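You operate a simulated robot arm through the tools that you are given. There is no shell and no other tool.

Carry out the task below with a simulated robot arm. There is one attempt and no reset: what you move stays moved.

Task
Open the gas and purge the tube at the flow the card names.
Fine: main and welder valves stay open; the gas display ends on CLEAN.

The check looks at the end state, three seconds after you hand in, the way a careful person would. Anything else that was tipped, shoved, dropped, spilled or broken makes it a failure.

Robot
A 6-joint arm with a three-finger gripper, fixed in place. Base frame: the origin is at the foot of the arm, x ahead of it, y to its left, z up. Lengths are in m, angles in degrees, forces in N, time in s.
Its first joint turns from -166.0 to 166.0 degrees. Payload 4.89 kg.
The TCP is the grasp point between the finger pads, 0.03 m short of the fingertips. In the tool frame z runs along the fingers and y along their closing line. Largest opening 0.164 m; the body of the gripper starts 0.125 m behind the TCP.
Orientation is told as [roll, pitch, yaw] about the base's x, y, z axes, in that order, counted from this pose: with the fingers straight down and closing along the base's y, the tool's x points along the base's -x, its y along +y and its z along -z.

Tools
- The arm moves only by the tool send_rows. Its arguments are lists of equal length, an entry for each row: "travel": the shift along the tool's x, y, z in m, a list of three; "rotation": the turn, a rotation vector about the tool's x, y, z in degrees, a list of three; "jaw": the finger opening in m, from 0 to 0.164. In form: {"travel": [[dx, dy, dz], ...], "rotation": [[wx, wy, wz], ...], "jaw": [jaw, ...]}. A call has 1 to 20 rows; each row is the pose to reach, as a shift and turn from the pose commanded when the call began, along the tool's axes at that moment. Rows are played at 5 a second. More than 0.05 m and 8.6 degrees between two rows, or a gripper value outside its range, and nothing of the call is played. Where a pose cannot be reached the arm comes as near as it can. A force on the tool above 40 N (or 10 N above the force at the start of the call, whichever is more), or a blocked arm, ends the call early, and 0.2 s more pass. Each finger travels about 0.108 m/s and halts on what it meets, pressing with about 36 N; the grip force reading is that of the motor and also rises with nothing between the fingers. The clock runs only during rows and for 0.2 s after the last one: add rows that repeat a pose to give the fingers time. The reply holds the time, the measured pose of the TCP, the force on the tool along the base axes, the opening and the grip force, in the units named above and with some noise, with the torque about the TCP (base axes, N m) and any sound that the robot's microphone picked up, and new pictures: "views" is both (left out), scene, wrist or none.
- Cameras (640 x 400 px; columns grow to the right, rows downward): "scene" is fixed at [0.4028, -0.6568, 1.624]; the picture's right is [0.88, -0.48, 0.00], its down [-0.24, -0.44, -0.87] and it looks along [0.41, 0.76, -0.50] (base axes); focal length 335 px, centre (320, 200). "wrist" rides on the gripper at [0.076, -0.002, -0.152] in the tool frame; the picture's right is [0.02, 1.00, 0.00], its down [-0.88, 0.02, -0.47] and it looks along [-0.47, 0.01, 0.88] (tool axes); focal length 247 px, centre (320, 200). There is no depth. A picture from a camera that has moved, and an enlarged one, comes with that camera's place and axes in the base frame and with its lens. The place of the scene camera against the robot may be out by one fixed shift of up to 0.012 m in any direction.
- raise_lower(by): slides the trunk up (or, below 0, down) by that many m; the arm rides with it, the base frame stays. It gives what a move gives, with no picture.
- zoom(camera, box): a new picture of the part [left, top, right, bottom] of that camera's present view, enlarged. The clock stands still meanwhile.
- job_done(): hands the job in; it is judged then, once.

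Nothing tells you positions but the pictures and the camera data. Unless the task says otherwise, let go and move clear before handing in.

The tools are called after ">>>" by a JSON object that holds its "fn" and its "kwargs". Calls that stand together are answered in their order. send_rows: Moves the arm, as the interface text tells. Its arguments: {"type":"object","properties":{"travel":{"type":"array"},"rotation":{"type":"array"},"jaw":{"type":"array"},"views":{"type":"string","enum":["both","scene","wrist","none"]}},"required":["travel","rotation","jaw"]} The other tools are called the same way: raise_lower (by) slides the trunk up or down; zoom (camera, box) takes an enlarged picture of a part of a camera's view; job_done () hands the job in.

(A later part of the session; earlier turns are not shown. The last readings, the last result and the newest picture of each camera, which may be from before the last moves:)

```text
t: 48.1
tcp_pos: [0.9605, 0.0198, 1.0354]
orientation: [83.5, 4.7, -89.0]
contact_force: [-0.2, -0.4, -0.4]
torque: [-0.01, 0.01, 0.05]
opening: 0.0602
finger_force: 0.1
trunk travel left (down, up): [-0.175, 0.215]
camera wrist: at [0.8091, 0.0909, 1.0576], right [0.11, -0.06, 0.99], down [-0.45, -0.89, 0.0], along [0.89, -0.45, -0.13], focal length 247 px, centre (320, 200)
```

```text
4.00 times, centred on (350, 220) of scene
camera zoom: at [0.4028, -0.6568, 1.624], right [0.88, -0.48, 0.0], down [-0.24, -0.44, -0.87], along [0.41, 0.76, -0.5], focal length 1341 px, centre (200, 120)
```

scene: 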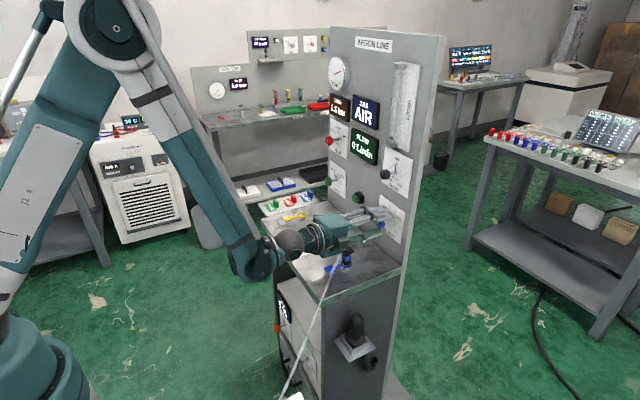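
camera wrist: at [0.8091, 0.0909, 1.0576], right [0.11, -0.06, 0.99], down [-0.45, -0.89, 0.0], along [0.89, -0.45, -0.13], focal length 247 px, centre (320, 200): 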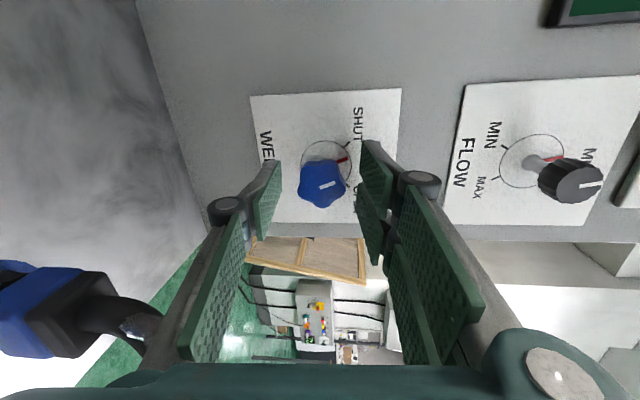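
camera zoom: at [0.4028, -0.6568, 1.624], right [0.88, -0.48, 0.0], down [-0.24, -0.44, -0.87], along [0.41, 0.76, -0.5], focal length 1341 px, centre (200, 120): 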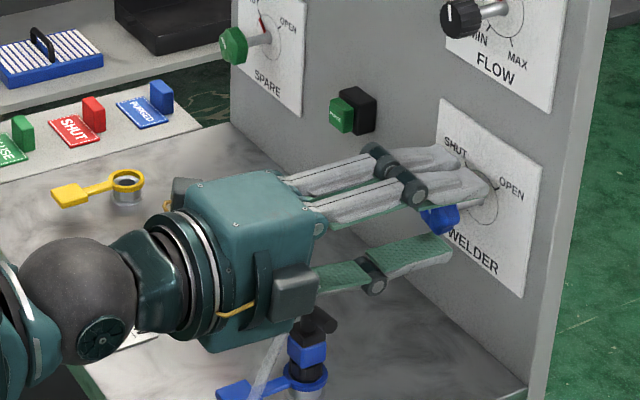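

About 27° of the 90° is done. The grip looks centred, so I'll take another 36° bite.

>>> {"fn": "send_rows", "kwargs": {"travel": [[0, 0.001, 0], [0, 0.001, 0], [0, 0.001, 0], [0, 0.001, 0], [-0.0002, 0.0008, 0], [-0.0004, 0.0006, 0], [-0.0006, 0.0003, 0], [-0.0007, 0.0001, 0], [-0.0008, -0.0002, 0], [-0.0009, -0.0005, 0]], "rotation": [[0, 0, 0], [0, 0, 0], [0, 0, 0], [0, 0, 0], [-0.1, 0.69, 6], [-0.2, 1.38, 12], [-0.3, 2.07, 18], [-0.4, 2.77, 24], [-0.5, 3.46, 30], [-0.6, 4.15, 36]], "jaw": [0.05, 0.035, 0.028, 0.028, 0.028, 0.028, 0.028, 0.028, 0.028, 0.028]}}

>>> {"fn": "zoom", "kwargs": {"camera": "scene", "box": [280, 170, 420, 270]}}

>>> {"fn": "zoom", "kwargs": {"camera": "scene", "box": [310, 60, 430, 170]}}

```text
t: 50.3
tcp_pos: [0.9619, 0.0182, 1.0361]
orientation: [84.4, 41.0, -88.5]
contact_force: [19.4, 5.6, 19.7]
torque: [0.0, -0.59, -0.1]
opening: 0.0329
finger_force: 45.2
trunk travel left (down, up): [-0.175, 0.215]
camera wrist: at [0.809, 0.063, 1.0962], right [0.11, -0.63, 0.76], down [-0.45, -0.72, -0.53], along [0.89, -0.29, -0.37], focal length 247 px, centre (320, 200)
```

scene: 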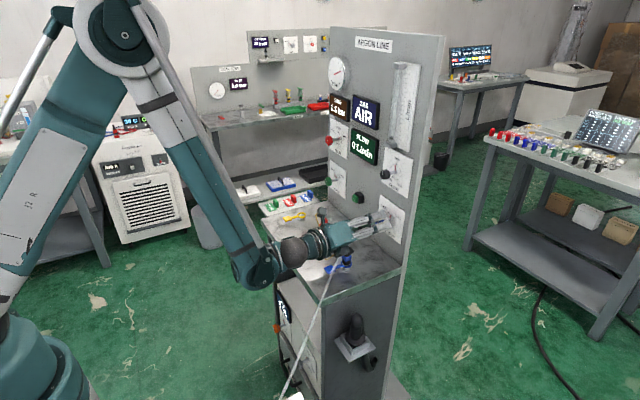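
wrist: 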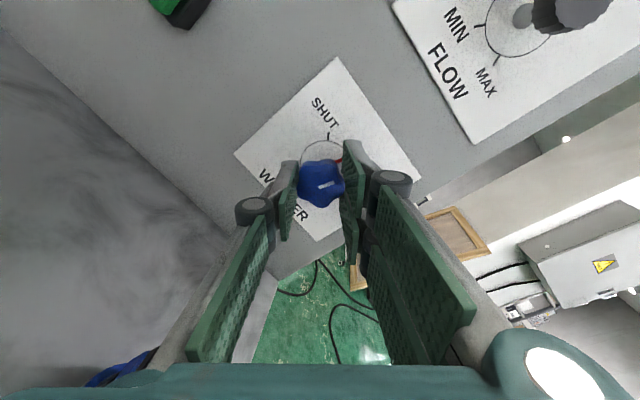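

```text
4.00 times, centred on (350, 220) of scene
camera zoom: at [0.4028, -0.6568, 1.624], right [0.88, -0.48, 0.0], down [-0.24, -0.44, -0.87], along [0.41, 0.76, -0.5], focal length 1341 px, centre (200, 120)
```

zoom: 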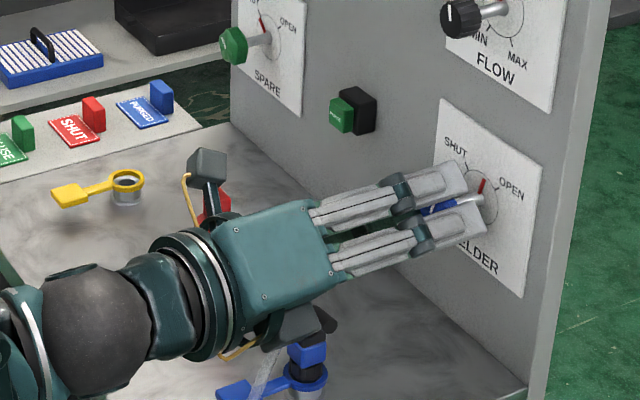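

```text
3.64 times, centred on (370, 115) of scene
camera zoom: at [0.4028, -0.6568, 1.624], right [0.88, -0.48, 0.0], down [-0.24, -0.44, -0.87], along [0.41, 0.76, -0.5], focal length 1219 px, centre (138, 509)
```

zoom: 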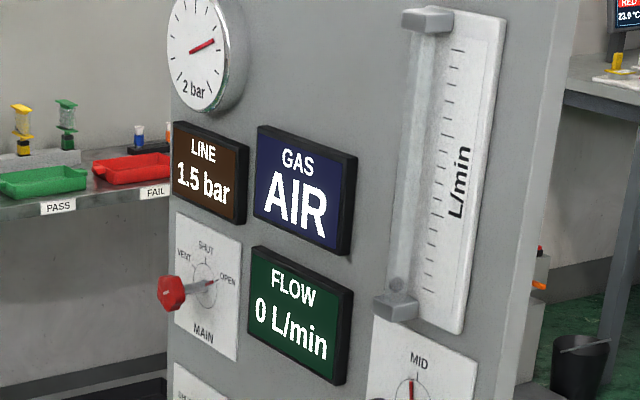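

No flow yet at about 63°, so one more bite is needed. I'll open, roll back 36° and check.

>>> {"fn": "send_rows", "kwargs": {"travel": [[0, 0, 0], [0, 0, 0], [0, 0, 0], [0, 0, 0], [0, 0, 0], [0, 0, 0], [0, 0, 0], [0, 0, 0], [0, 0, 0]], "rotation": [[0, 0, 0], [0, 0, 0], [0.1, -0.67, -6], [0.2, -1.33, -12], [0.3, -2.0, -18], [0.4, -2.67, -24], [0.5, -3.3, -30], [0.6, -4.0, -36], [0.6, -4.0, -36]], "jaw": [0.045, 0.06, 0.06, 0.06, 0.06, 0.06, 0.06, 0.06, 0.06], "views": "wrist"}}

>>> {"fn": "zoom", "kwargs": {"camera": "wrist", "box": [240, 110, 400, 230]}}

```text
t: 52.3
tcp_pos: [0.961, 0.0174, 1.0362]
orientation: [83.6, 4.8, -88.7]
contact_force: [0.0, -0.3, 0.6]
torque: [-0.01, -0.03, 0.03]
opening: 0.0605
finger_force: 0.1
trunk travel left (down, up): [-0.175, 0.215]
camera wrist: at [0.8086, 0.0888, 1.0571], right [0.11, -0.06, 0.99], down [-0.45, -0.89, 0.0], along [0.89, -0.45, -0.12], focal length 247 px, centre (320, 200)
```

wrist: 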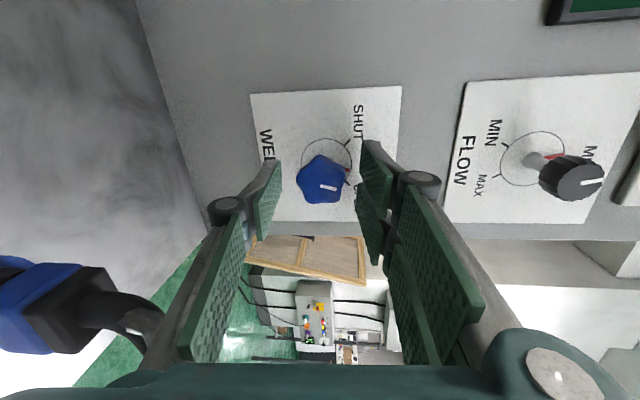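

```text
3.33 times, centred on (320, 170) of wrist
camera zoom: at [0.8086, 0.0888, 1.0571], right [0.11, -0.06, 0.99], down [-0.45, -0.89, 0.0], along [0.89, -0.45, -0.12], focal length 823 px, centre (320, 300)
```

zoom: 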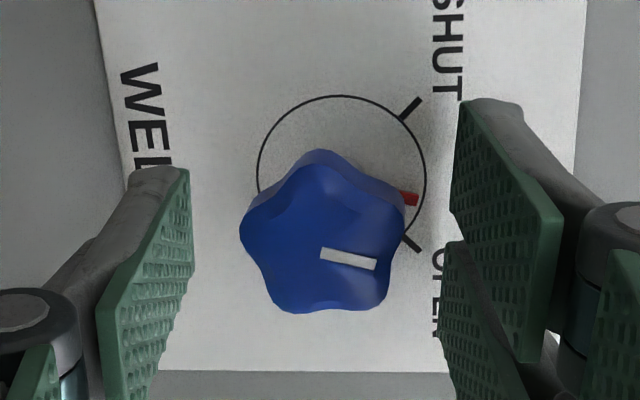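

About 27° remains and the knob is centred, so here is the final bite on WELDER.

>>> {"fn": "send_rows", "kwargs": {"travel": [[0, 0.0005, 0], [0, 0.0005, 0], [0, 0.0005, 0], [0, 0.0005, 0], [-0.0001, 0.0002, 0], [-0.0002, -0.0001, 0], [-0.0003, -0.0004, 0], [-0.0004, -0.0007, 0], [-0.0005, -0.001, 0]], "rotation": [[0, 0, 0], [0, 0, 0], [0, 0, 0], [0, 0, 0], [-0.1, 0.69, 6], [-0.2, 1.38, 12], [-0.3, 2.07, 18], [-0.4, 2.77, 24], [-0.48, 3.2, 28]], "jaw": [0.05, 0.035, 0.028, 0.028, 0.028, 0.028, 0.028, 0.028, 0.028]}}

>>> {"fn": "zoom", "kwargs": {"camera": "scene", "box": [310, 60, 430, 170]}}

>>> {"fn": "zoom", "kwargs": {"camera": "scene", "box": [360, 190, 440, 240]}}

```text
t: 54.0
tcp_pos: [0.9609, 0.0165, 1.035]
orientation: [84.3, 24.1, -88.7]
contact_force: [2.7, 3.2, 15.5]
torque: [0.05, -0.68, -0.34]
opening: 0.0333
finger_force: 45.0
trunk travel left (down, up): [-0.175, 0.215]
stopped in row 8: the force on the tool passed its limit at 42 N (the readings are from after the stop); the commanded pose is now the measured one
camera wrist: at [0.8085, 0.0773, 1.0798], right [0.11, -0.38, 0.92], down [-0.45, -0.84, -0.3], along [0.89, -0.38, -0.26], focal length 247 px, centre (320, 200)
```

scene: 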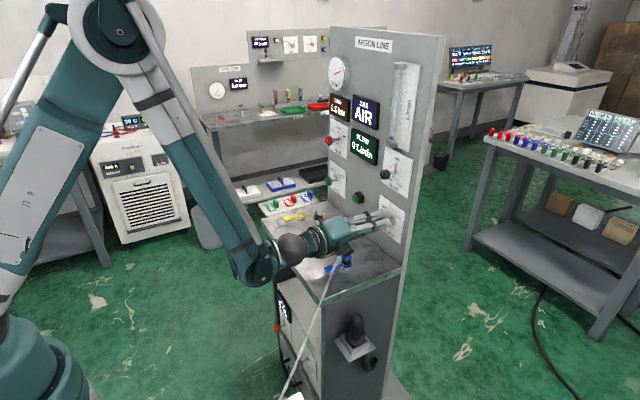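
wrist: 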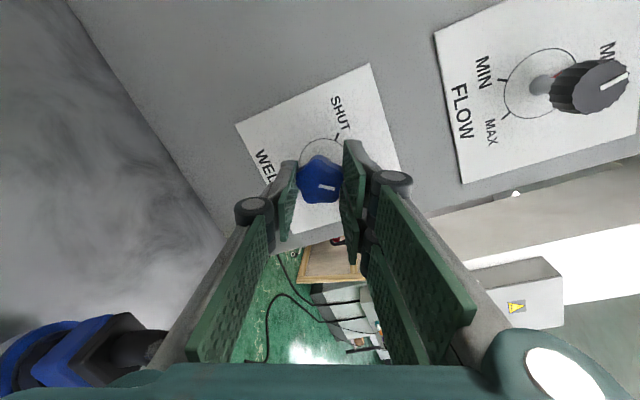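

```text
3.64 times, centred on (370, 115) of scene
camera zoom: at [0.4028, -0.6568, 1.624], right [0.88, -0.48, 0.0], down [-0.24, -0.44, -0.87], along [0.41, 0.76, -0.5], focal length 1219 px, centre (138, 509)
```

zoom: 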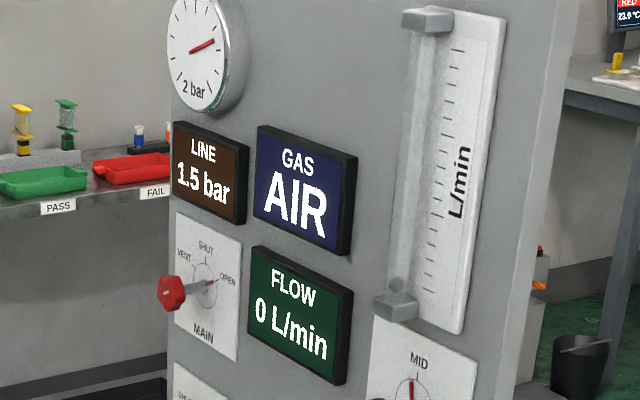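

```text
8.00 times, centred on (400, 215) of scene
camera zoom: at [0.4028, -0.6568, 1.624], right [0.88, -0.48, 0.0], down [-0.24, -0.44, -0.87], along [0.41, 0.76, -0.5], focal length 2682 px, centre (-320, 80)
```

zoom: 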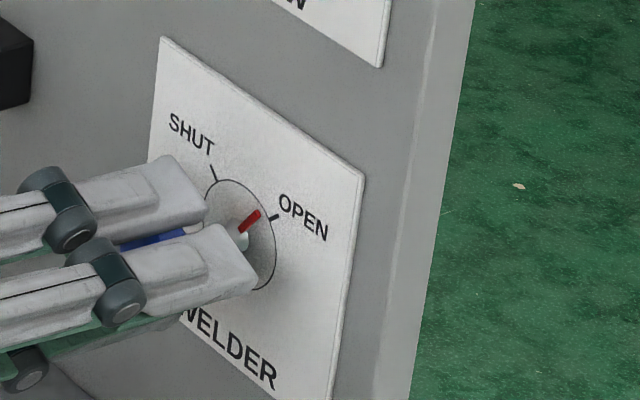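

About 9° short of OPEN, stopped by side force. I'll relax, re-grip and finish.

>>> {"fn": "send_rows", "kwargs": {"travel": [[0, 0, 0], [0, 0, 0], [0, 0.0005, 0]], "rotation": [[0, 0, 0], [0, 0, 0], [0, 0, 0]], "jaw": [0.045, 0.06, 0.06], "views": "wrist"}}

>>> {"fn": "zoom", "kwargs": {"camera": "wrist", "box": [240, 110, 400, 230]}}

```text
t: 54.8
tcp_pos: [0.9624, 0.0167, 1.0352]
orientation: [84.3, 24.1, -88.6]
contact_force: [-0.4, -0.1, 0.3]
torque: [0.02, 0.03, 0.03]
opening: 0.0602
finger_force: 0.0
trunk travel left (down, up): [-0.175, 0.215]
camera wrist: at [0.8091, 0.0775, 1.0798], right [0.11, -0.38, 0.92], down [-0.45, -0.84, -0.3], along [0.89, -0.38, -0.27], focal length 247 px, centre (320, 200)
```

wrist: 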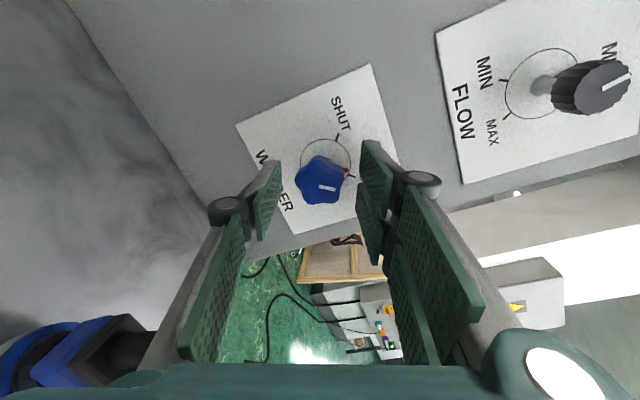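

```text
3.33 times, centred on (320, 170) of wrist
camera zoom: at [0.8091, 0.0775, 1.0798], right [0.11, -0.38, 0.92], down [-0.45, -0.84, -0.3], along [0.89, -0.38, -0.27], focal length 823 px, centre (320, 300)
```

zoom: 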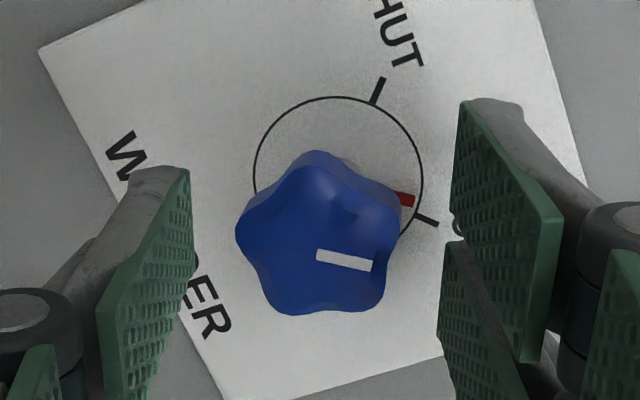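

I'll re-grip with a 1 mm correction and turn the last 10°.

>>> {"fn": "send_rows", "kwargs": {"travel": [[0, -0.001, 0], [0, -0.001, 0], [0, -0.001, 0], [0, -0.001, 0], [-0.0001, -0.0012, 0], [-0.0002, -0.0015, 0], [-0.0002, -0.0015, 0]], "rotation": [[0, 0, 0], [0, 0, 0], [0, 0, 0], [0, 0, 0], [-0.1, 0.6, 5], [-0.2, 1.2, 10], [-0.2, 1.2, 10.5]], "jaw": [0.05, 0.035, 0.028, 0.028, 0.028, 0.028, 0.028], "views": "none"}}

>>> {"fn": "zoom", "kwargs": {"camera": "scene", "box": [310, 60, 430, 170]}}

>>> {"fn": "zoom", "kwargs": {"camera": "scene", "box": [360, 190, 440, 240]}}

```text
t: 56.4
tcp_pos: [0.9612, 0.0168, 1.0347]
orientation: [84.5, 34.7, -88.5]
contact_force: [2.7, -5.9, 17.9]
torque: [-0.01, -0.42, 0.06]
opening: 0.035
finger_force: 9.0
trunk travel left (down, up): [-0.175, 0.215]
```

```text
3.64 times, centred on (370, 115) of scene
camera zoom: at [0.4028, -0.6568, 1.624], right [0.88, -0.48, 0.0], down [-0.24, -0.44, -0.87], along [0.41, 0.76, -0.5], focal length 1219 px, centre (138, 509)
```

zoom: 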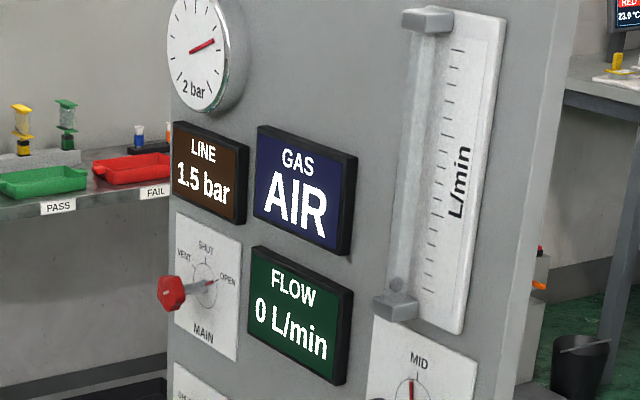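

```text
8.00 times, centred on (400, 215) of scene
camera zoom: at [0.4028, -0.6568, 1.624], right [0.88, -0.48, 0.0], down [-0.24, -0.44, -0.87], along [0.41, 0.76, -0.5], focal length 2682 px, centre (-320, 80)
```

zoom: 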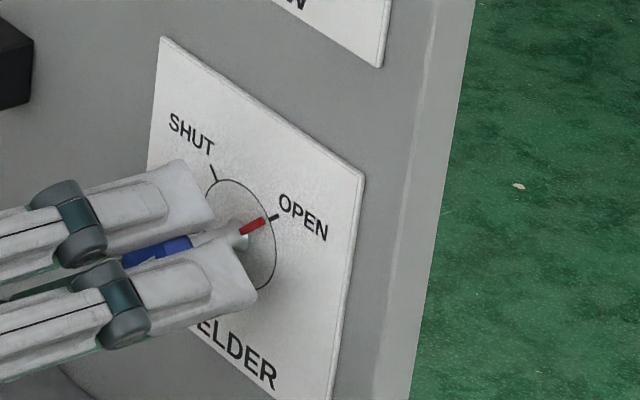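

WELDER's pointer is on OPEN. I'll release, back off and check the displays; flow may only start with the PURGE button.

>>> {"fn": "send_rows", "kwargs": {"travel": [[0, 0, 0], [0, 0, 0], [0, 0, 0], [0, 0, -0.03], [0, 0, -0.06], [0, 0, -0.08]], "rotation": [[0, 0, 0], [0, 0, 0], [0, 0, 0], [0, 0, 0], [0, 0, 0], [0, 0, 0]], "jaw": [0.045, 0.06, 0.06, 0.06, 0.06, 0.06]}}

>>> {"fn": "zoom", "kwargs": {"camera": "scene", "box": [310, 60, 430, 170]}}

>>> {"fn": "zoom", "kwargs": {"camera": "scene", "box": [360, 190, 440, 240]}}

>>> {"fn": "zoom", "kwargs": {"camera": "wrist", "box": [220, 60, 420, 200]}}

```text
t: 57.8
tcp_pos: [0.892, 0.0089, 1.0552]
orientation: [84.3, 34.7, -88.5]
contact_force: [0.0, 1.0, -0.5]
torque: [-0.01, -0.03, 0.0]
opening: 0.0601
finger_force: 0.1
out of reach, approached as far as the arm can: row 5, 6
trunk travel left (down, up): [-0.175, 0.215]
camera wrist: at [0.7397, 0.0602, 1.1102], right [0.11, -0.55, 0.83], down [-0.45, -0.77, -0.45], along [0.89, -0.32, -0.33], focal length 247 px, centre (320, 200)
```

scene: 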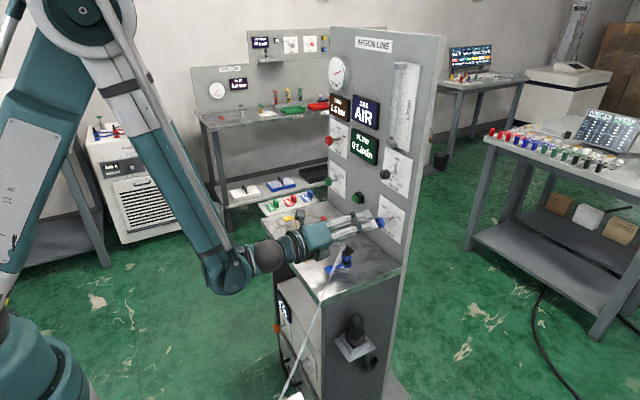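
wrist: 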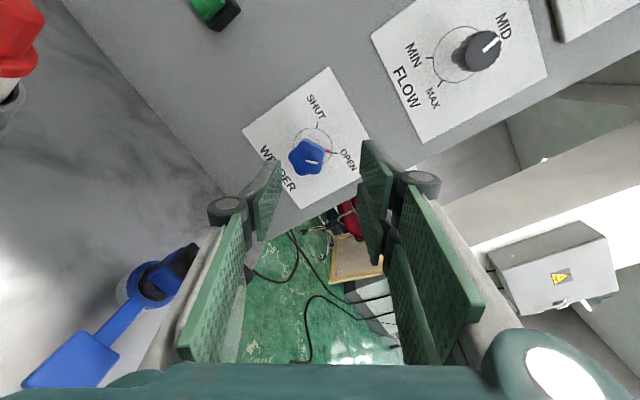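

```text
3.64 times, centred on (370, 115) of scene
camera zoom: at [0.4028, -0.6568, 1.624], right [0.88, -0.48, 0.0], down [-0.24, -0.44, -0.87], along [0.41, 0.76, -0.5], focal length 1219 px, centre (138, 509)
```

zoom: 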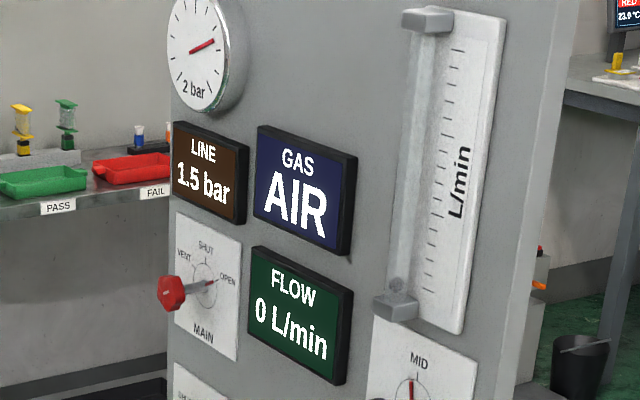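

```text
8.00 times, centred on (400, 215) of scene
camera zoom: at [0.4028, -0.6568, 1.624], right [0.88, -0.48, 0.0], down [-0.24, -0.44, -0.87], along [0.41, 0.76, -0.5], focal length 2682 px, centre (-320, 80)
```

zoom: 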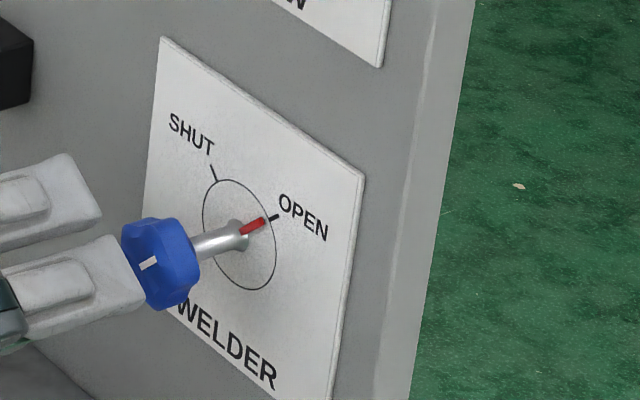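

```text
2.86 times, centred on (320, 130) of wrist
camera zoom: at [0.7397, 0.0602, 1.1102], right [0.11, -0.55, 0.83], down [-0.45, -0.77, -0.45], along [0.89, -0.32, -0.33], focal length 706 px, centre (320, 400)
```

zoom: 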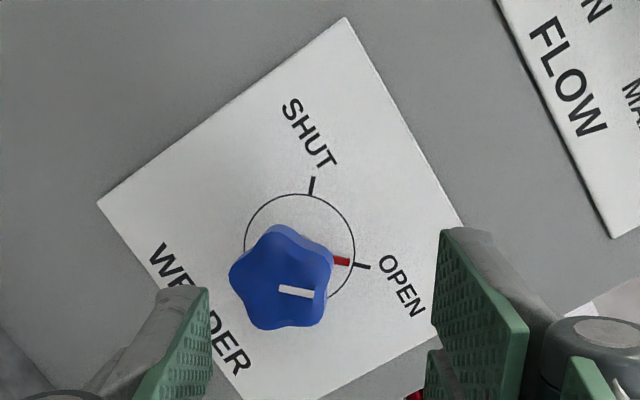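

Both valves are on OPEN. Flow still reads 0, so PURGE likely starts it. I'll close the jaw and move in front of the PURGE button, clear of the red cap.

>>> {"fn": "send_rows", "kwargs": {"travel": [[0.0166, -0.0059, 0.0018], [0.0332, -0.0117, 0.0036], [0.0498, -0.0176, 0.0054], [0.0664, -0.0235, 0.0072], [0.083, -0.0293, 0.009], [0.0996, -0.0352, 0.0108], [0.1162, -0.0411, 0.0126], [0.1328, -0.047, 0.0144], [0.1494, -0.0528, 0.0162], [0.166, -0.0587, 0.018]], "rotation": [[0, 0, -6.5], [0, 0, -13], [0, 0, -19.5], [0, 0, -26], [0, 0, -32.5], [0, 0, -39], [0, 0, -45.5], [0, 0, -52], [0, 0, -58.5], [0, 0, -65]], "jaw": [0.05, 0.04, 0.03, 0.02, 0.01, 0.005, 0.002, 0.002, 0.002, 0.002]}}

>>> {"fn": "zoom", "kwargs": {"camera": "scene", "box": [280, 140, 420, 240]}}

```text
t: 60.0
tcp_pos: [0.8992, 0.1816, 1.0998]
orientation: [84.8, -30.2, -82.7]
contact_force: [0.8, -0.6, 0.4]
torque: [-0.02, -0.01, 0.09]
opening: 0.0
finger_force: 35.6
trunk travel left (down, up): [-0.175, 0.215]
camera wrist: at [0.7395, 0.2328, 1.0726], right [0.03, 0.53, 0.85], down [-0.37, -0.78, 0.5], along [0.93, -0.33, 0.18], focal length 247 px, centre (320, 200)
```

scene: 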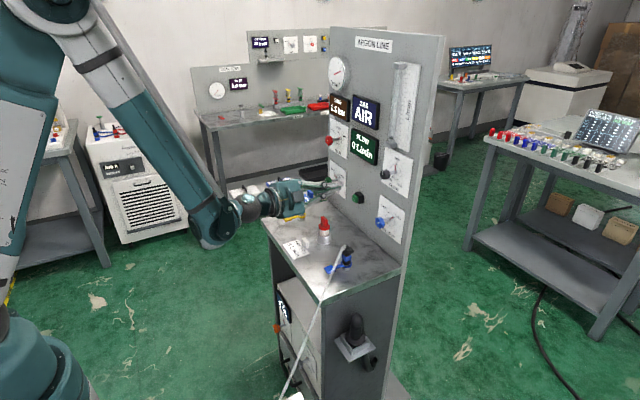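
wrist: 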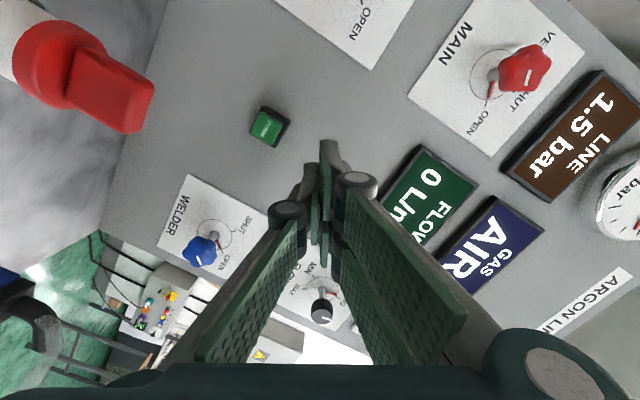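

```text
4.00 times, centred on (350, 190) of scene
camera zoom: at [0.4028, -0.6568, 1.624], right [0.88, -0.48, 0.0], down [-0.24, -0.44, -0.87], along [0.41, 0.76, -0.5], focal length 1341 px, centre (200, 240)
```

zoom: 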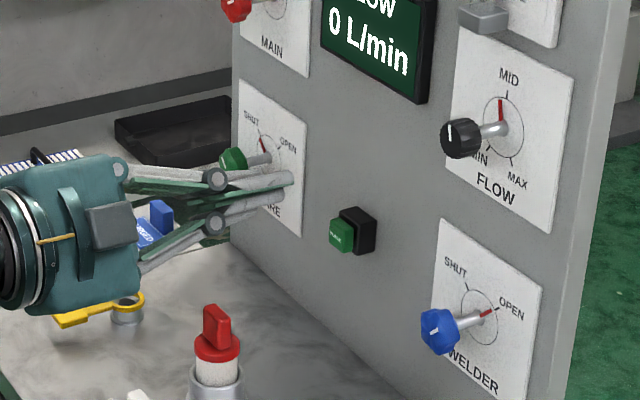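

The PURGE button is at about (0.988, 0.182, 1.036). I'll lower to its height, then bring the closed fingertips to about 1 cm in front of it.

>>> {"fn": "send_rows", "kwargs": {"travel": [[0.0098, -0.0181, 0.0016], [0.0197, -0.0363, 0.0031], [0.0295, -0.0544, 0.0047], [0.028, -0.054, 0.02], [0.0262, -0.0536, 0.035], [0.0244, -0.0532, 0.0504]], "rotation": [[0, 0, 0], [0, 0, 0], [0, 0, 0], [0, 0, 0], [0, 0, 0], [0, 0, 0]], "jaw": [0.002, 0.002, 0.002, 0.002, 0.002, 0.002]}}

>>> {"fn": "zoom", "kwargs": {"camera": "scene", "box": [280, 140, 420, 240]}}

>>> {"fn": "zoom", "kwargs": {"camera": "wrist", "box": [240, 90, 400, 210]}}

```text
t: 61.4
tcp_pos: [0.9454, 0.1797, 1.0378]
orientation: [84.8, -30.0, -82.7]
contact_force: [-0.3, -0.7, -0.5]
torque: [0.02, 0.05, -0.01]
opening: 0.0001
finger_force: 36.4
trunk travel left (down, up): [-0.175, 0.215]
camera wrist: at [0.7853, 0.2324, 1.0105], right [0.03, 0.52, 0.85], down [-0.37, -0.78, 0.49], along [0.93, -0.33, 0.18], focal length 247 px, centre (320, 200)
```

scene: 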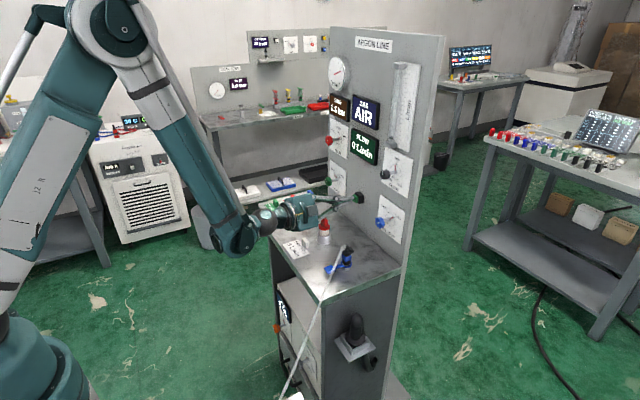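
wrist: 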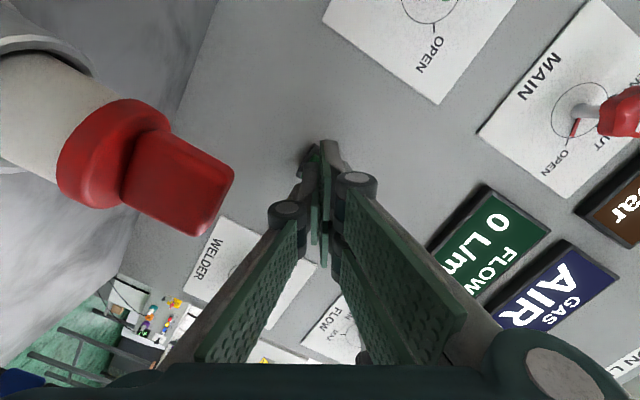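

```text
4.00 times, centred on (350, 190) of scene
camera zoom: at [0.4028, -0.6568, 1.624], right [0.88, -0.48, 0.0], down [-0.24, -0.44, -0.87], along [0.41, 0.76, -0.5], focal length 1341 px, centre (200, 240)
```

zoom: 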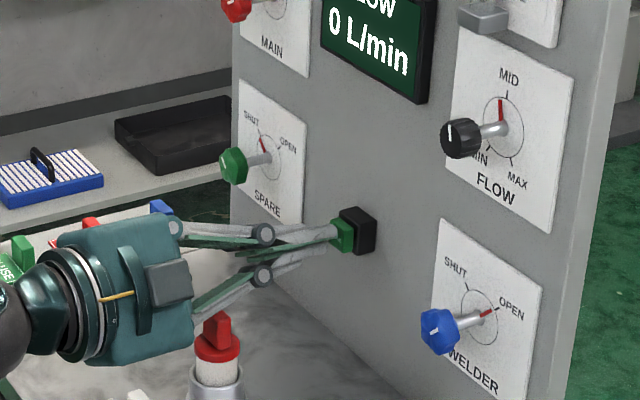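

```text
3.33 times, centred on (320, 150) of wrist
camera zoom: at [0.7853, 0.2324, 1.0105], right [0.03, 0.52, 0.85], down [-0.37, -0.78, 0.49], along [0.93, -0.33, 0.18], focal length 823 px, centre (320, 367)
```

zoom: 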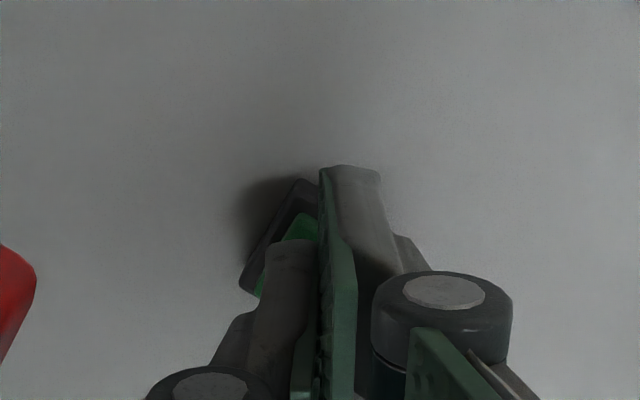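

Fingertips are lined up about 5 mm from the button. I'll push forward in small steps and watch for force and a display change.

>>> {"fn": "send_rows", "kwargs": {"travel": [[0, 0, 0.003], [0, 0, 0.006], [0, 0, 0.009], [0, 0, 0.011]], "rotation": [[0, 0, 0], [0, 0, 0], [0, 0, 0], [0, 0, 0]], "jaw": [0.002, 0.002, 0.002, 0.002], "views": "scene"}}

>>> {"fn": "zoom", "kwargs": {"camera": "scene", "box": [310, 60, 430, 220]}}

```text
t: 62.4
tcp_pos: [0.9564, 0.1799, 1.0354]
orientation: [84.7, -30.1, -82.6]
contact_force: [0.1, -0.4, -0.4]
torque: [0.02, -0.01, -0.01]
opening: 0.0
finger_force: 35.8
trunk travel left (down, up): [-0.175, 0.215]
```

scene: 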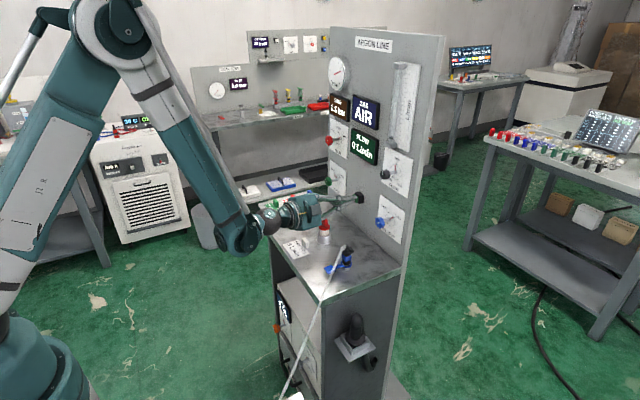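

```text
2.50 times, centred on (370, 140) of scene
camera zoom: at [0.4028, -0.6568, 1.624], right [0.88, -0.48, 0.0], down [-0.24, -0.44, -0.87], along [0.41, 0.76, -0.5], focal length 838 px, centre (195, 350)
```

zoom: 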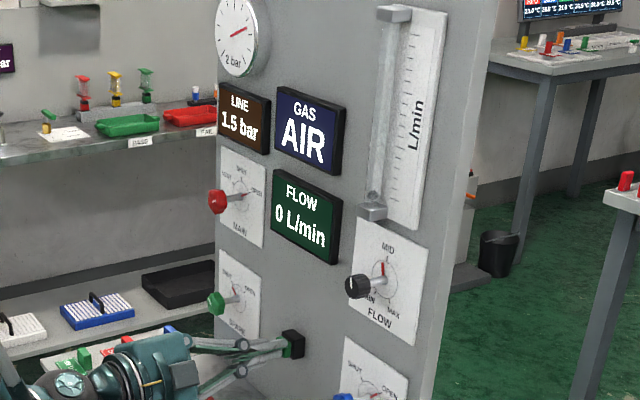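

No contact yet. I'll push on in small steps.

>>> {"fn": "send_rows", "kwargs": {"travel": [[0, 0, 0.003], [0, 0, 0.006], [0, 0, 0.008], [0, 0, 0.01]], "rotation": [[0, 0, 0], [0, 0, 0], [0, 0, 0], [0, 0, 0]], "jaw": [0.002, 0.002, 0.002, 0.002], "views": "none"}}

>>> {"fn": "zoom", "kwargs": {"camera": "scene", "box": [310, 60, 430, 220]}}

>>> {"fn": "zoom", "kwargs": {"camera": "scene", "box": [310, 170, 390, 220]}}

```text
t: 63.4
tcp_pos: [0.9662, 0.1804, 1.0356]
orientation: [84.8, -30.1, -82.7]
contact_force: [-4.3, -0.1, 0.6]
torque: [-0.05, -0.06, -0.07]
opening: 0.0
finger_force: 35.8
trunk travel left (down, up): [-0.175, 0.215]
heard: click
```

```text
2.50 times, centred on (370, 140) of scene
camera zoom: at [0.4028, -0.6568, 1.624], right [0.88, -0.48, 0.0], down [-0.24, -0.44, -0.87], along [0.41, 0.76, -0.5], focal length 838 px, centre (195, 350)
```

zoom: 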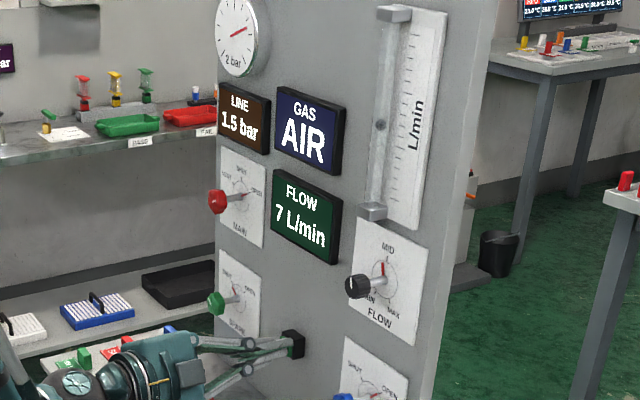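

```text
8.00 times, centred on (350, 195) of scene
camera zoom: at [0.4028, -0.6568, 1.624], right [0.88, -0.48, 0.0], down [-0.24, -0.44, -0.87], along [0.41, 0.76, -0.5], focal length 2682 px, centre (80, 240)
```

zoom: 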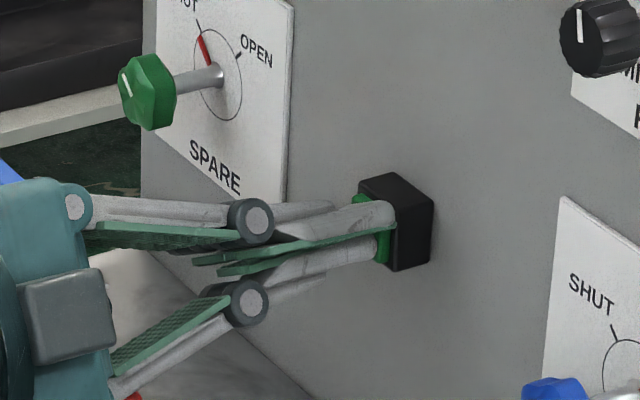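

The button clicked and flow appeared at 7 L/min, perhaps still rising. I'll hold briefly to see where it settles.

>>> {"fn": "send_rows", "kwargs": {"travel": [[0, 0, 0], [0, 0, 0], [0, 0, 0]], "rotation": [[0, 0, 0], [0, 0, 0], [0, 0, 0]], "jaw": [0.002, 0.002, 0.002], "views": "none"}}

>>> {"fn": "zoom", "kwargs": {"camera": "scene", "box": [310, 60, 430, 220]}}

```text
t: 64.2
tcp_pos: [0.9662, 0.1805, 1.0342]
orientation: [84.7, -30.1, -82.7]
contact_force: [-4.7, -0.8, 0.5]
torque: [0.0, -0.05, -0.09]
opening: 0.0002
finger_force: 36.2
trunk travel left (down, up): [-0.175, 0.215]
```

```text
2.50 times, centred on (370, 140) of scene
camera zoom: at [0.4028, -0.6568, 1.624], right [0.88, -0.48, 0.0], down [-0.24, -0.44, -0.87], along [0.41, 0.76, -0.5], focal length 838 px, centre (195, 350)
```

zoom: 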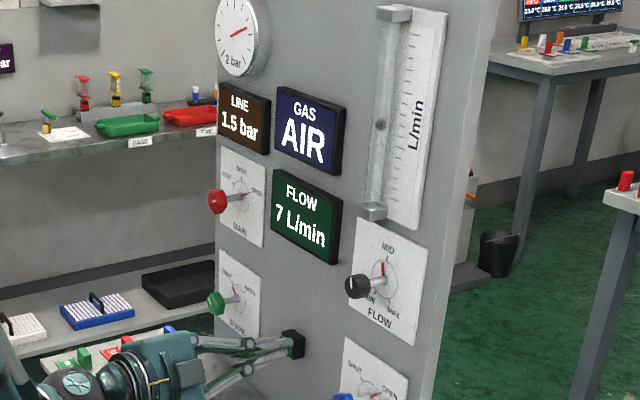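

It's steady at 7 L/min with a scale of roughly 0–15 (about 20° per L/min). FLOW needs around 40° clockwise for 9. I'll release the button and see whether the flow stops.

>>> {"fn": "send_rows", "kwargs": {"travel": [[0, 0, -0.01], [0, 0, -0.025], [0, 0, -0.04], [0, 0, -0.055]], "rotation": [[0, 0, 0], [0, 0, 0], [0, 0, 0], [0, 0, 0]], "jaw": [0.002, 0.002, 0.002, 0.002], "views": "none"}}

>>> {"fn": "zoom", "kwargs": {"camera": "scene", "box": [310, 60, 430, 220]}}

>>> {"fn": "zoom", "kwargs": {"camera": "scene", "box": [360, 140, 440, 190]}}

```text
t: 65.2
tcp_pos: [0.9117, 0.1777, 1.0394]
orientation: [84.7, -30.1, -82.6]
contact_force: [0.1, -0.4, 0.0]
torque: [0.01, -0.07, 0.01]
opening: 0.0001
finger_force: 35.6
trunk travel left (down, up): [-0.175, 0.215]
```

```text
2.50 times, centred on (370, 140) of scene
camera zoom: at [0.4028, -0.6568, 1.624], right [0.88, -0.48, 0.0], down [-0.24, -0.44, -0.87], along [0.41, 0.76, -0.5], focal length 838 px, centre (195, 350)
```

zoom: 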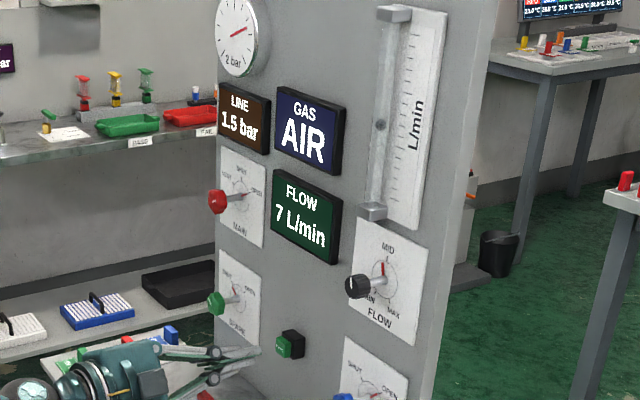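

```text
8.00 times, centred on (400, 165) of scene
camera zoom: at [0.4028, -0.6568, 1.624], right [0.88, -0.48, 0.0], down [-0.24, -0.44, -0.87], along [0.41, 0.76, -0.5], focal length 2682 px, centre (-320, 480)
```

zoom: 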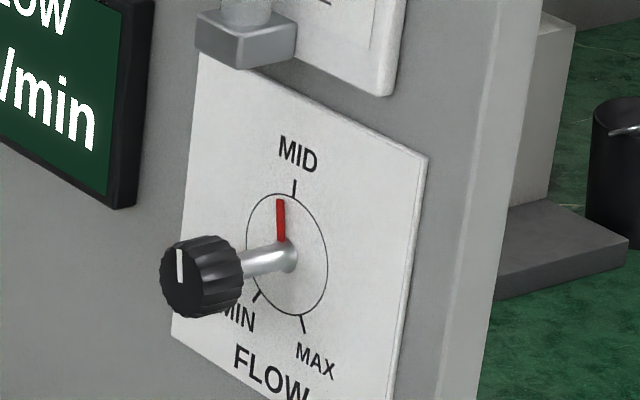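

Flow keeps running after release. I'll go to the FLOW knob right away and set it while the display is live.

>>> {"fn": "send_rows", "kwargs": {"travel": [[-0.0358, 0.0097, -0.0062], [-0.0715, 0.0194, -0.0124], [-0.1073, 0.0292, -0.0187], [-0.1431, 0.0389, -0.0249], [-0.1788, 0.0486, -0.0311], [-0.2146, 0.0583, -0.0373]], "rotation": [[-0.4, -0.9, -1], [-0.7, -1.8, -2], [-1.05, -2.65, -3], [-1.4, -3.5, -4], [-1.75, -4.4, -5], [-2.1, -5.3, -6]], "jaw": [0.01, 0.02, 0.04, 0.06, 0.06, 0.06]}}

>>> {"fn": "zoom", "kwargs": {"camera": "scene", "box": [310, 60, 430, 220]}}

>>> {"fn": "zoom", "kwargs": {"camera": "wrist", "box": [240, 80, 400, 200]}}

```text
t: 66.6
tcp_pos: [0.8997, 0.0202, 1.1998]
orientation: [90.1, -36.5, -88.7]
contact_force: [0.1, 1.2, -0.4]
torque: [-0.03, -0.06, -0.11]
opening: 0.0601
finger_force: 0.1
trunk travel left (down, up): [-0.175, 0.215]
camera wrist: at [0.7474, 0.0762, 1.1524], right [-0.02, 0.61, 0.79], down [-0.46, -0.71, 0.54], along [0.89, -0.35, 0.29], focal length 247 px, centre (320, 200)
```

scene: 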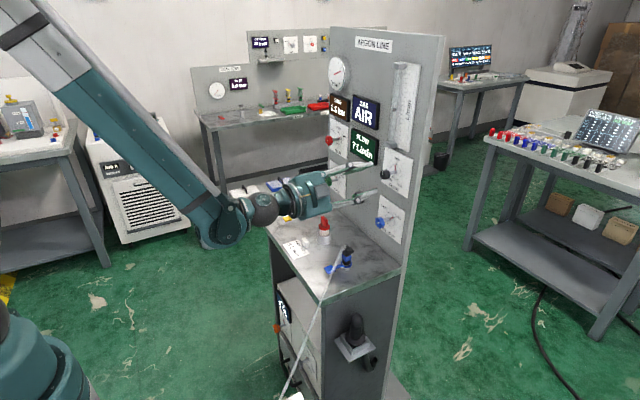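
wrist: 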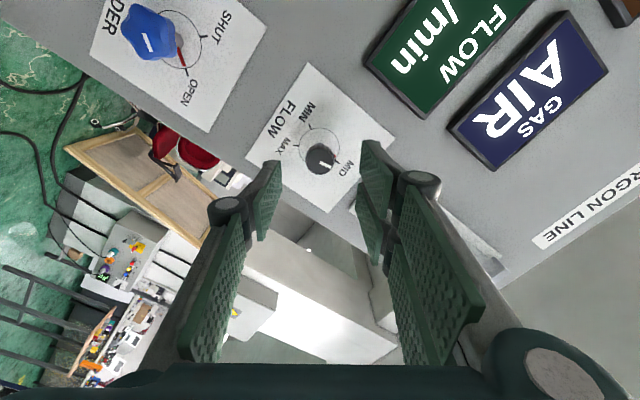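

```text
2.50 times, centred on (370, 140) of scene
camera zoom: at [0.4028, -0.6568, 1.624], right [0.88, -0.48, 0.0], down [-0.24, -0.44, -0.87], along [0.41, 0.76, -0.5], focal length 838 px, centre (195, 350)
```

zoom: 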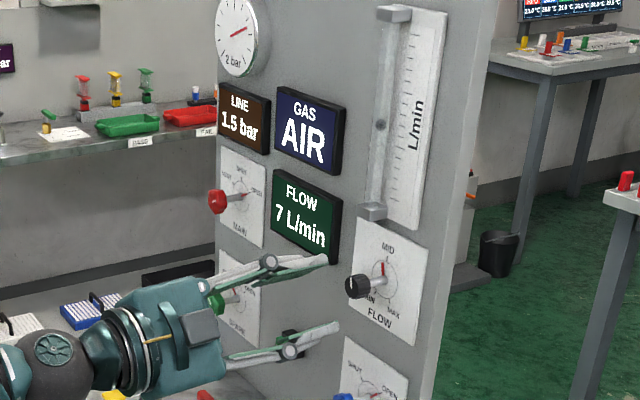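

```text
3.33 times, centred on (320, 140) of wrist
camera zoom: at [0.7474, 0.0762, 1.1524], right [-0.02, 0.61, 0.79], down [-0.46, -0.71, 0.54], along [0.89, -0.35, 0.29], focal length 823 px, centre (320, 400)
```

zoom: 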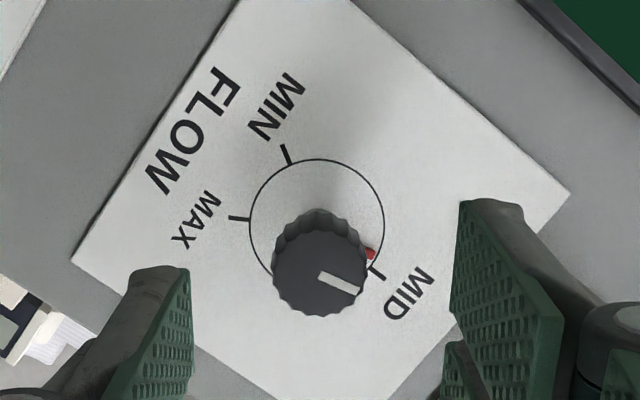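

The knob is aligned. I'll advance, grip and turn clockwise 30°, then read the display.

>>> {"fn": "send_rows", "kwargs": {"travel": [[-0.0004, -0.0003, 0.022], [-0.0008, -0.0006, 0.044], [-0.0012, -0.0009, 0.064], [-0.0012, -0.0009, 0.064], [-0.0012, -0.0009, 0.064], [-0.0012, -0.0009, 0.064], [-0.0012, -0.0009, 0.064], [-0.0012, -0.0009, 0.064], [-0.0012, -0.0009, 0.064], [-0.0012, -0.0009, 0.064], [-0.0012, -0.0009, 0.064], [-0.0012, -0.0009, 0.064], [-0.0012, -0.0009, 0.064]], "rotation": [[0, 0, 0], [0, 0, 0], [0, 0, 0], [0, 0, 0], [0, 0, 0], [0, 0, 0], [0, 0, 0], [0, 0, 5], [0, 0, 10], [0, 0, 15], [0, 0, 20], [0, 0, 25], [0, 0, 30]], "jaw": [0.06, 0.06, 0.06, 0.05, 0.035, 0.022, 0.022, 0.022, 0.022, 0.022, 0.022, 0.022, 0.022], "views": "wrist"}}

>>> {"fn": "zoom", "kwargs": {"camera": "scene", "box": [310, 60, 430, 220]}}

>>> {"fn": "zoom", "kwargs": {"camera": "scene", "box": [360, 140, 440, 190]}}

```text
t: 69.4
tcp_pos: [0.9651, 0.0185, 1.1998]
orientation: [90.1, -6.2, -88.7]
contact_force: [-6.4, 0.2, -8.8]
torque: [-0.06, 0.06, -0.09]
opening: 0.0253
finger_force: 44.9
trunk travel left (down, up): [-0.175, 0.215]
camera wrist: at [0.8105, 0.0912, 1.1899], right [0.0, 0.13, 0.99], down [-0.45, -0.88, 0.11], along [0.89, -0.45, 0.06], focal length 247 px, centre (320, 200)
```

wrist: 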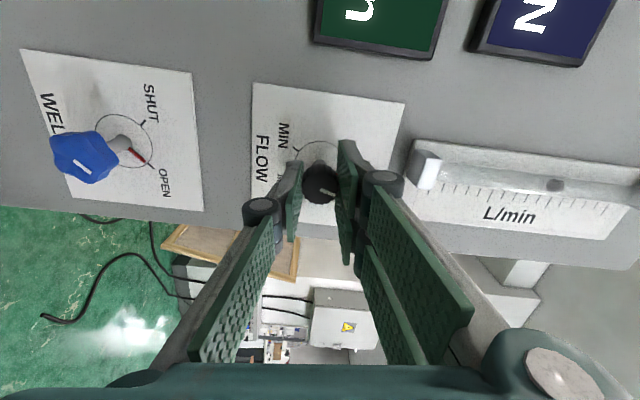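

```text
2.50 times, centred on (370, 140) of scene
camera zoom: at [0.4028, -0.6568, 1.624], right [0.88, -0.48, 0.0], down [-0.24, -0.44, -0.87], along [0.41, 0.76, -0.5], focal length 838 px, centre (195, 350)
```

zoom: 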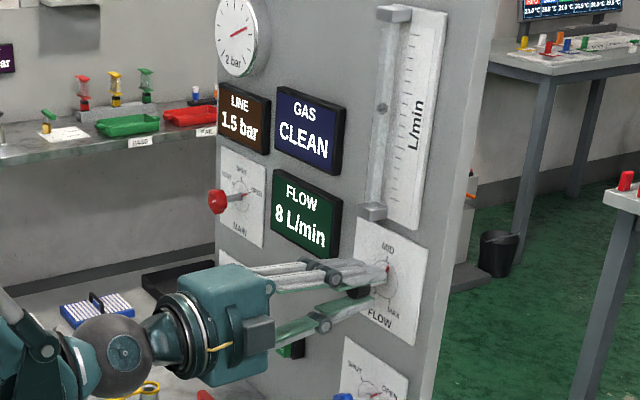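

```text
8.00 times, centred on (400, 165) of scene
camera zoom: at [0.4028, -0.6568, 1.624], right [0.88, -0.48, 0.0], down [-0.24, -0.44, -0.87], along [0.41, 0.76, -0.5], focal length 2682 px, centre (-320, 480)
```

zoom: 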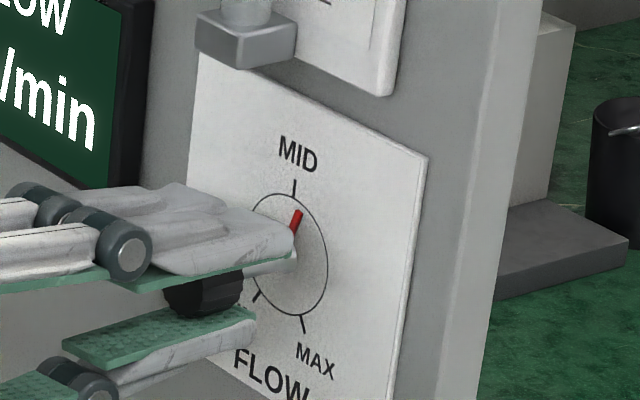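

GAS already shows CLEAN, with flow at 8. I still want it at 9, so I'll turn a bit more while the display is live.

>>> {"fn": "send_rows", "kwargs": {"travel": [[0, 0, 0], [0, 0, 0], [0, 0, 0], [0, 0, 0]], "rotation": [[0, 0, 4], [0, 0, 8], [0, 0, 11], [0, 0, 11]], "jaw": [0.022, 0.022, 0.022, 0.022], "views": "none"}}

>>> {"fn": "zoom", "kwargs": {"camera": "scene", "box": [310, 60, 430, 220]}}

>>> {"fn": "zoom", "kwargs": {"camera": "scene", "box": [370, 50, 450, 140]}}

```text
t: 70.4
tcp_pos: [0.9637, 0.0191, 1.2002]
orientation: [90.0, 4.7, -88.8]
contact_force: [9.1, -4.7, -1.9]
torque: [-0.02, 0.06, -0.28]
opening: 0.0253
finger_force: 44.9
trunk travel left (down, up): [-0.175, 0.215]
```

```text
2.50 times, centred on (370, 140) of scene
camera zoom: at [0.4028, -0.6568, 1.624], right [0.88, -0.48, 0.0], down [-0.24, -0.44, -0.87], along [0.41, 0.76, -0.5], focal length 838 px, centre (195, 350)
```

zoom: 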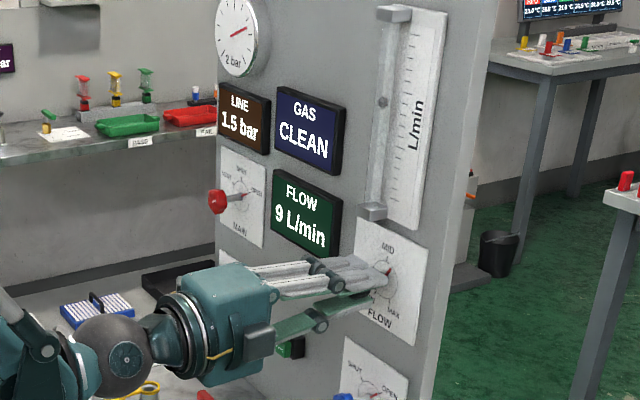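

```text
4.44 times, centred on (410, 95) of scene
camera zoom: at [0.4028, -0.6568, 1.624], right [0.88, -0.48, 0.0], down [-0.24, -0.44, -0.87], along [0.41, 0.76, -0.5], focal length 1490 px, centre (-80, 667)
```

zoom: 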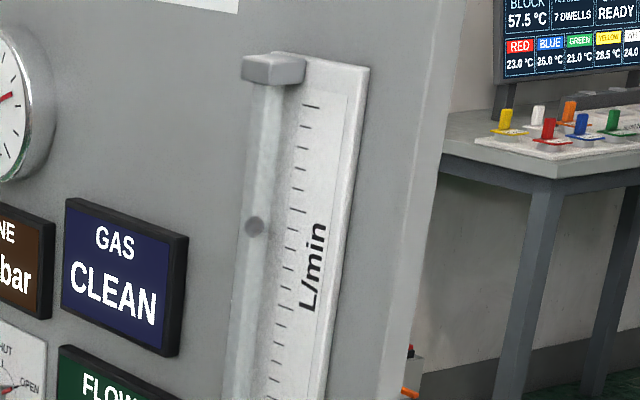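

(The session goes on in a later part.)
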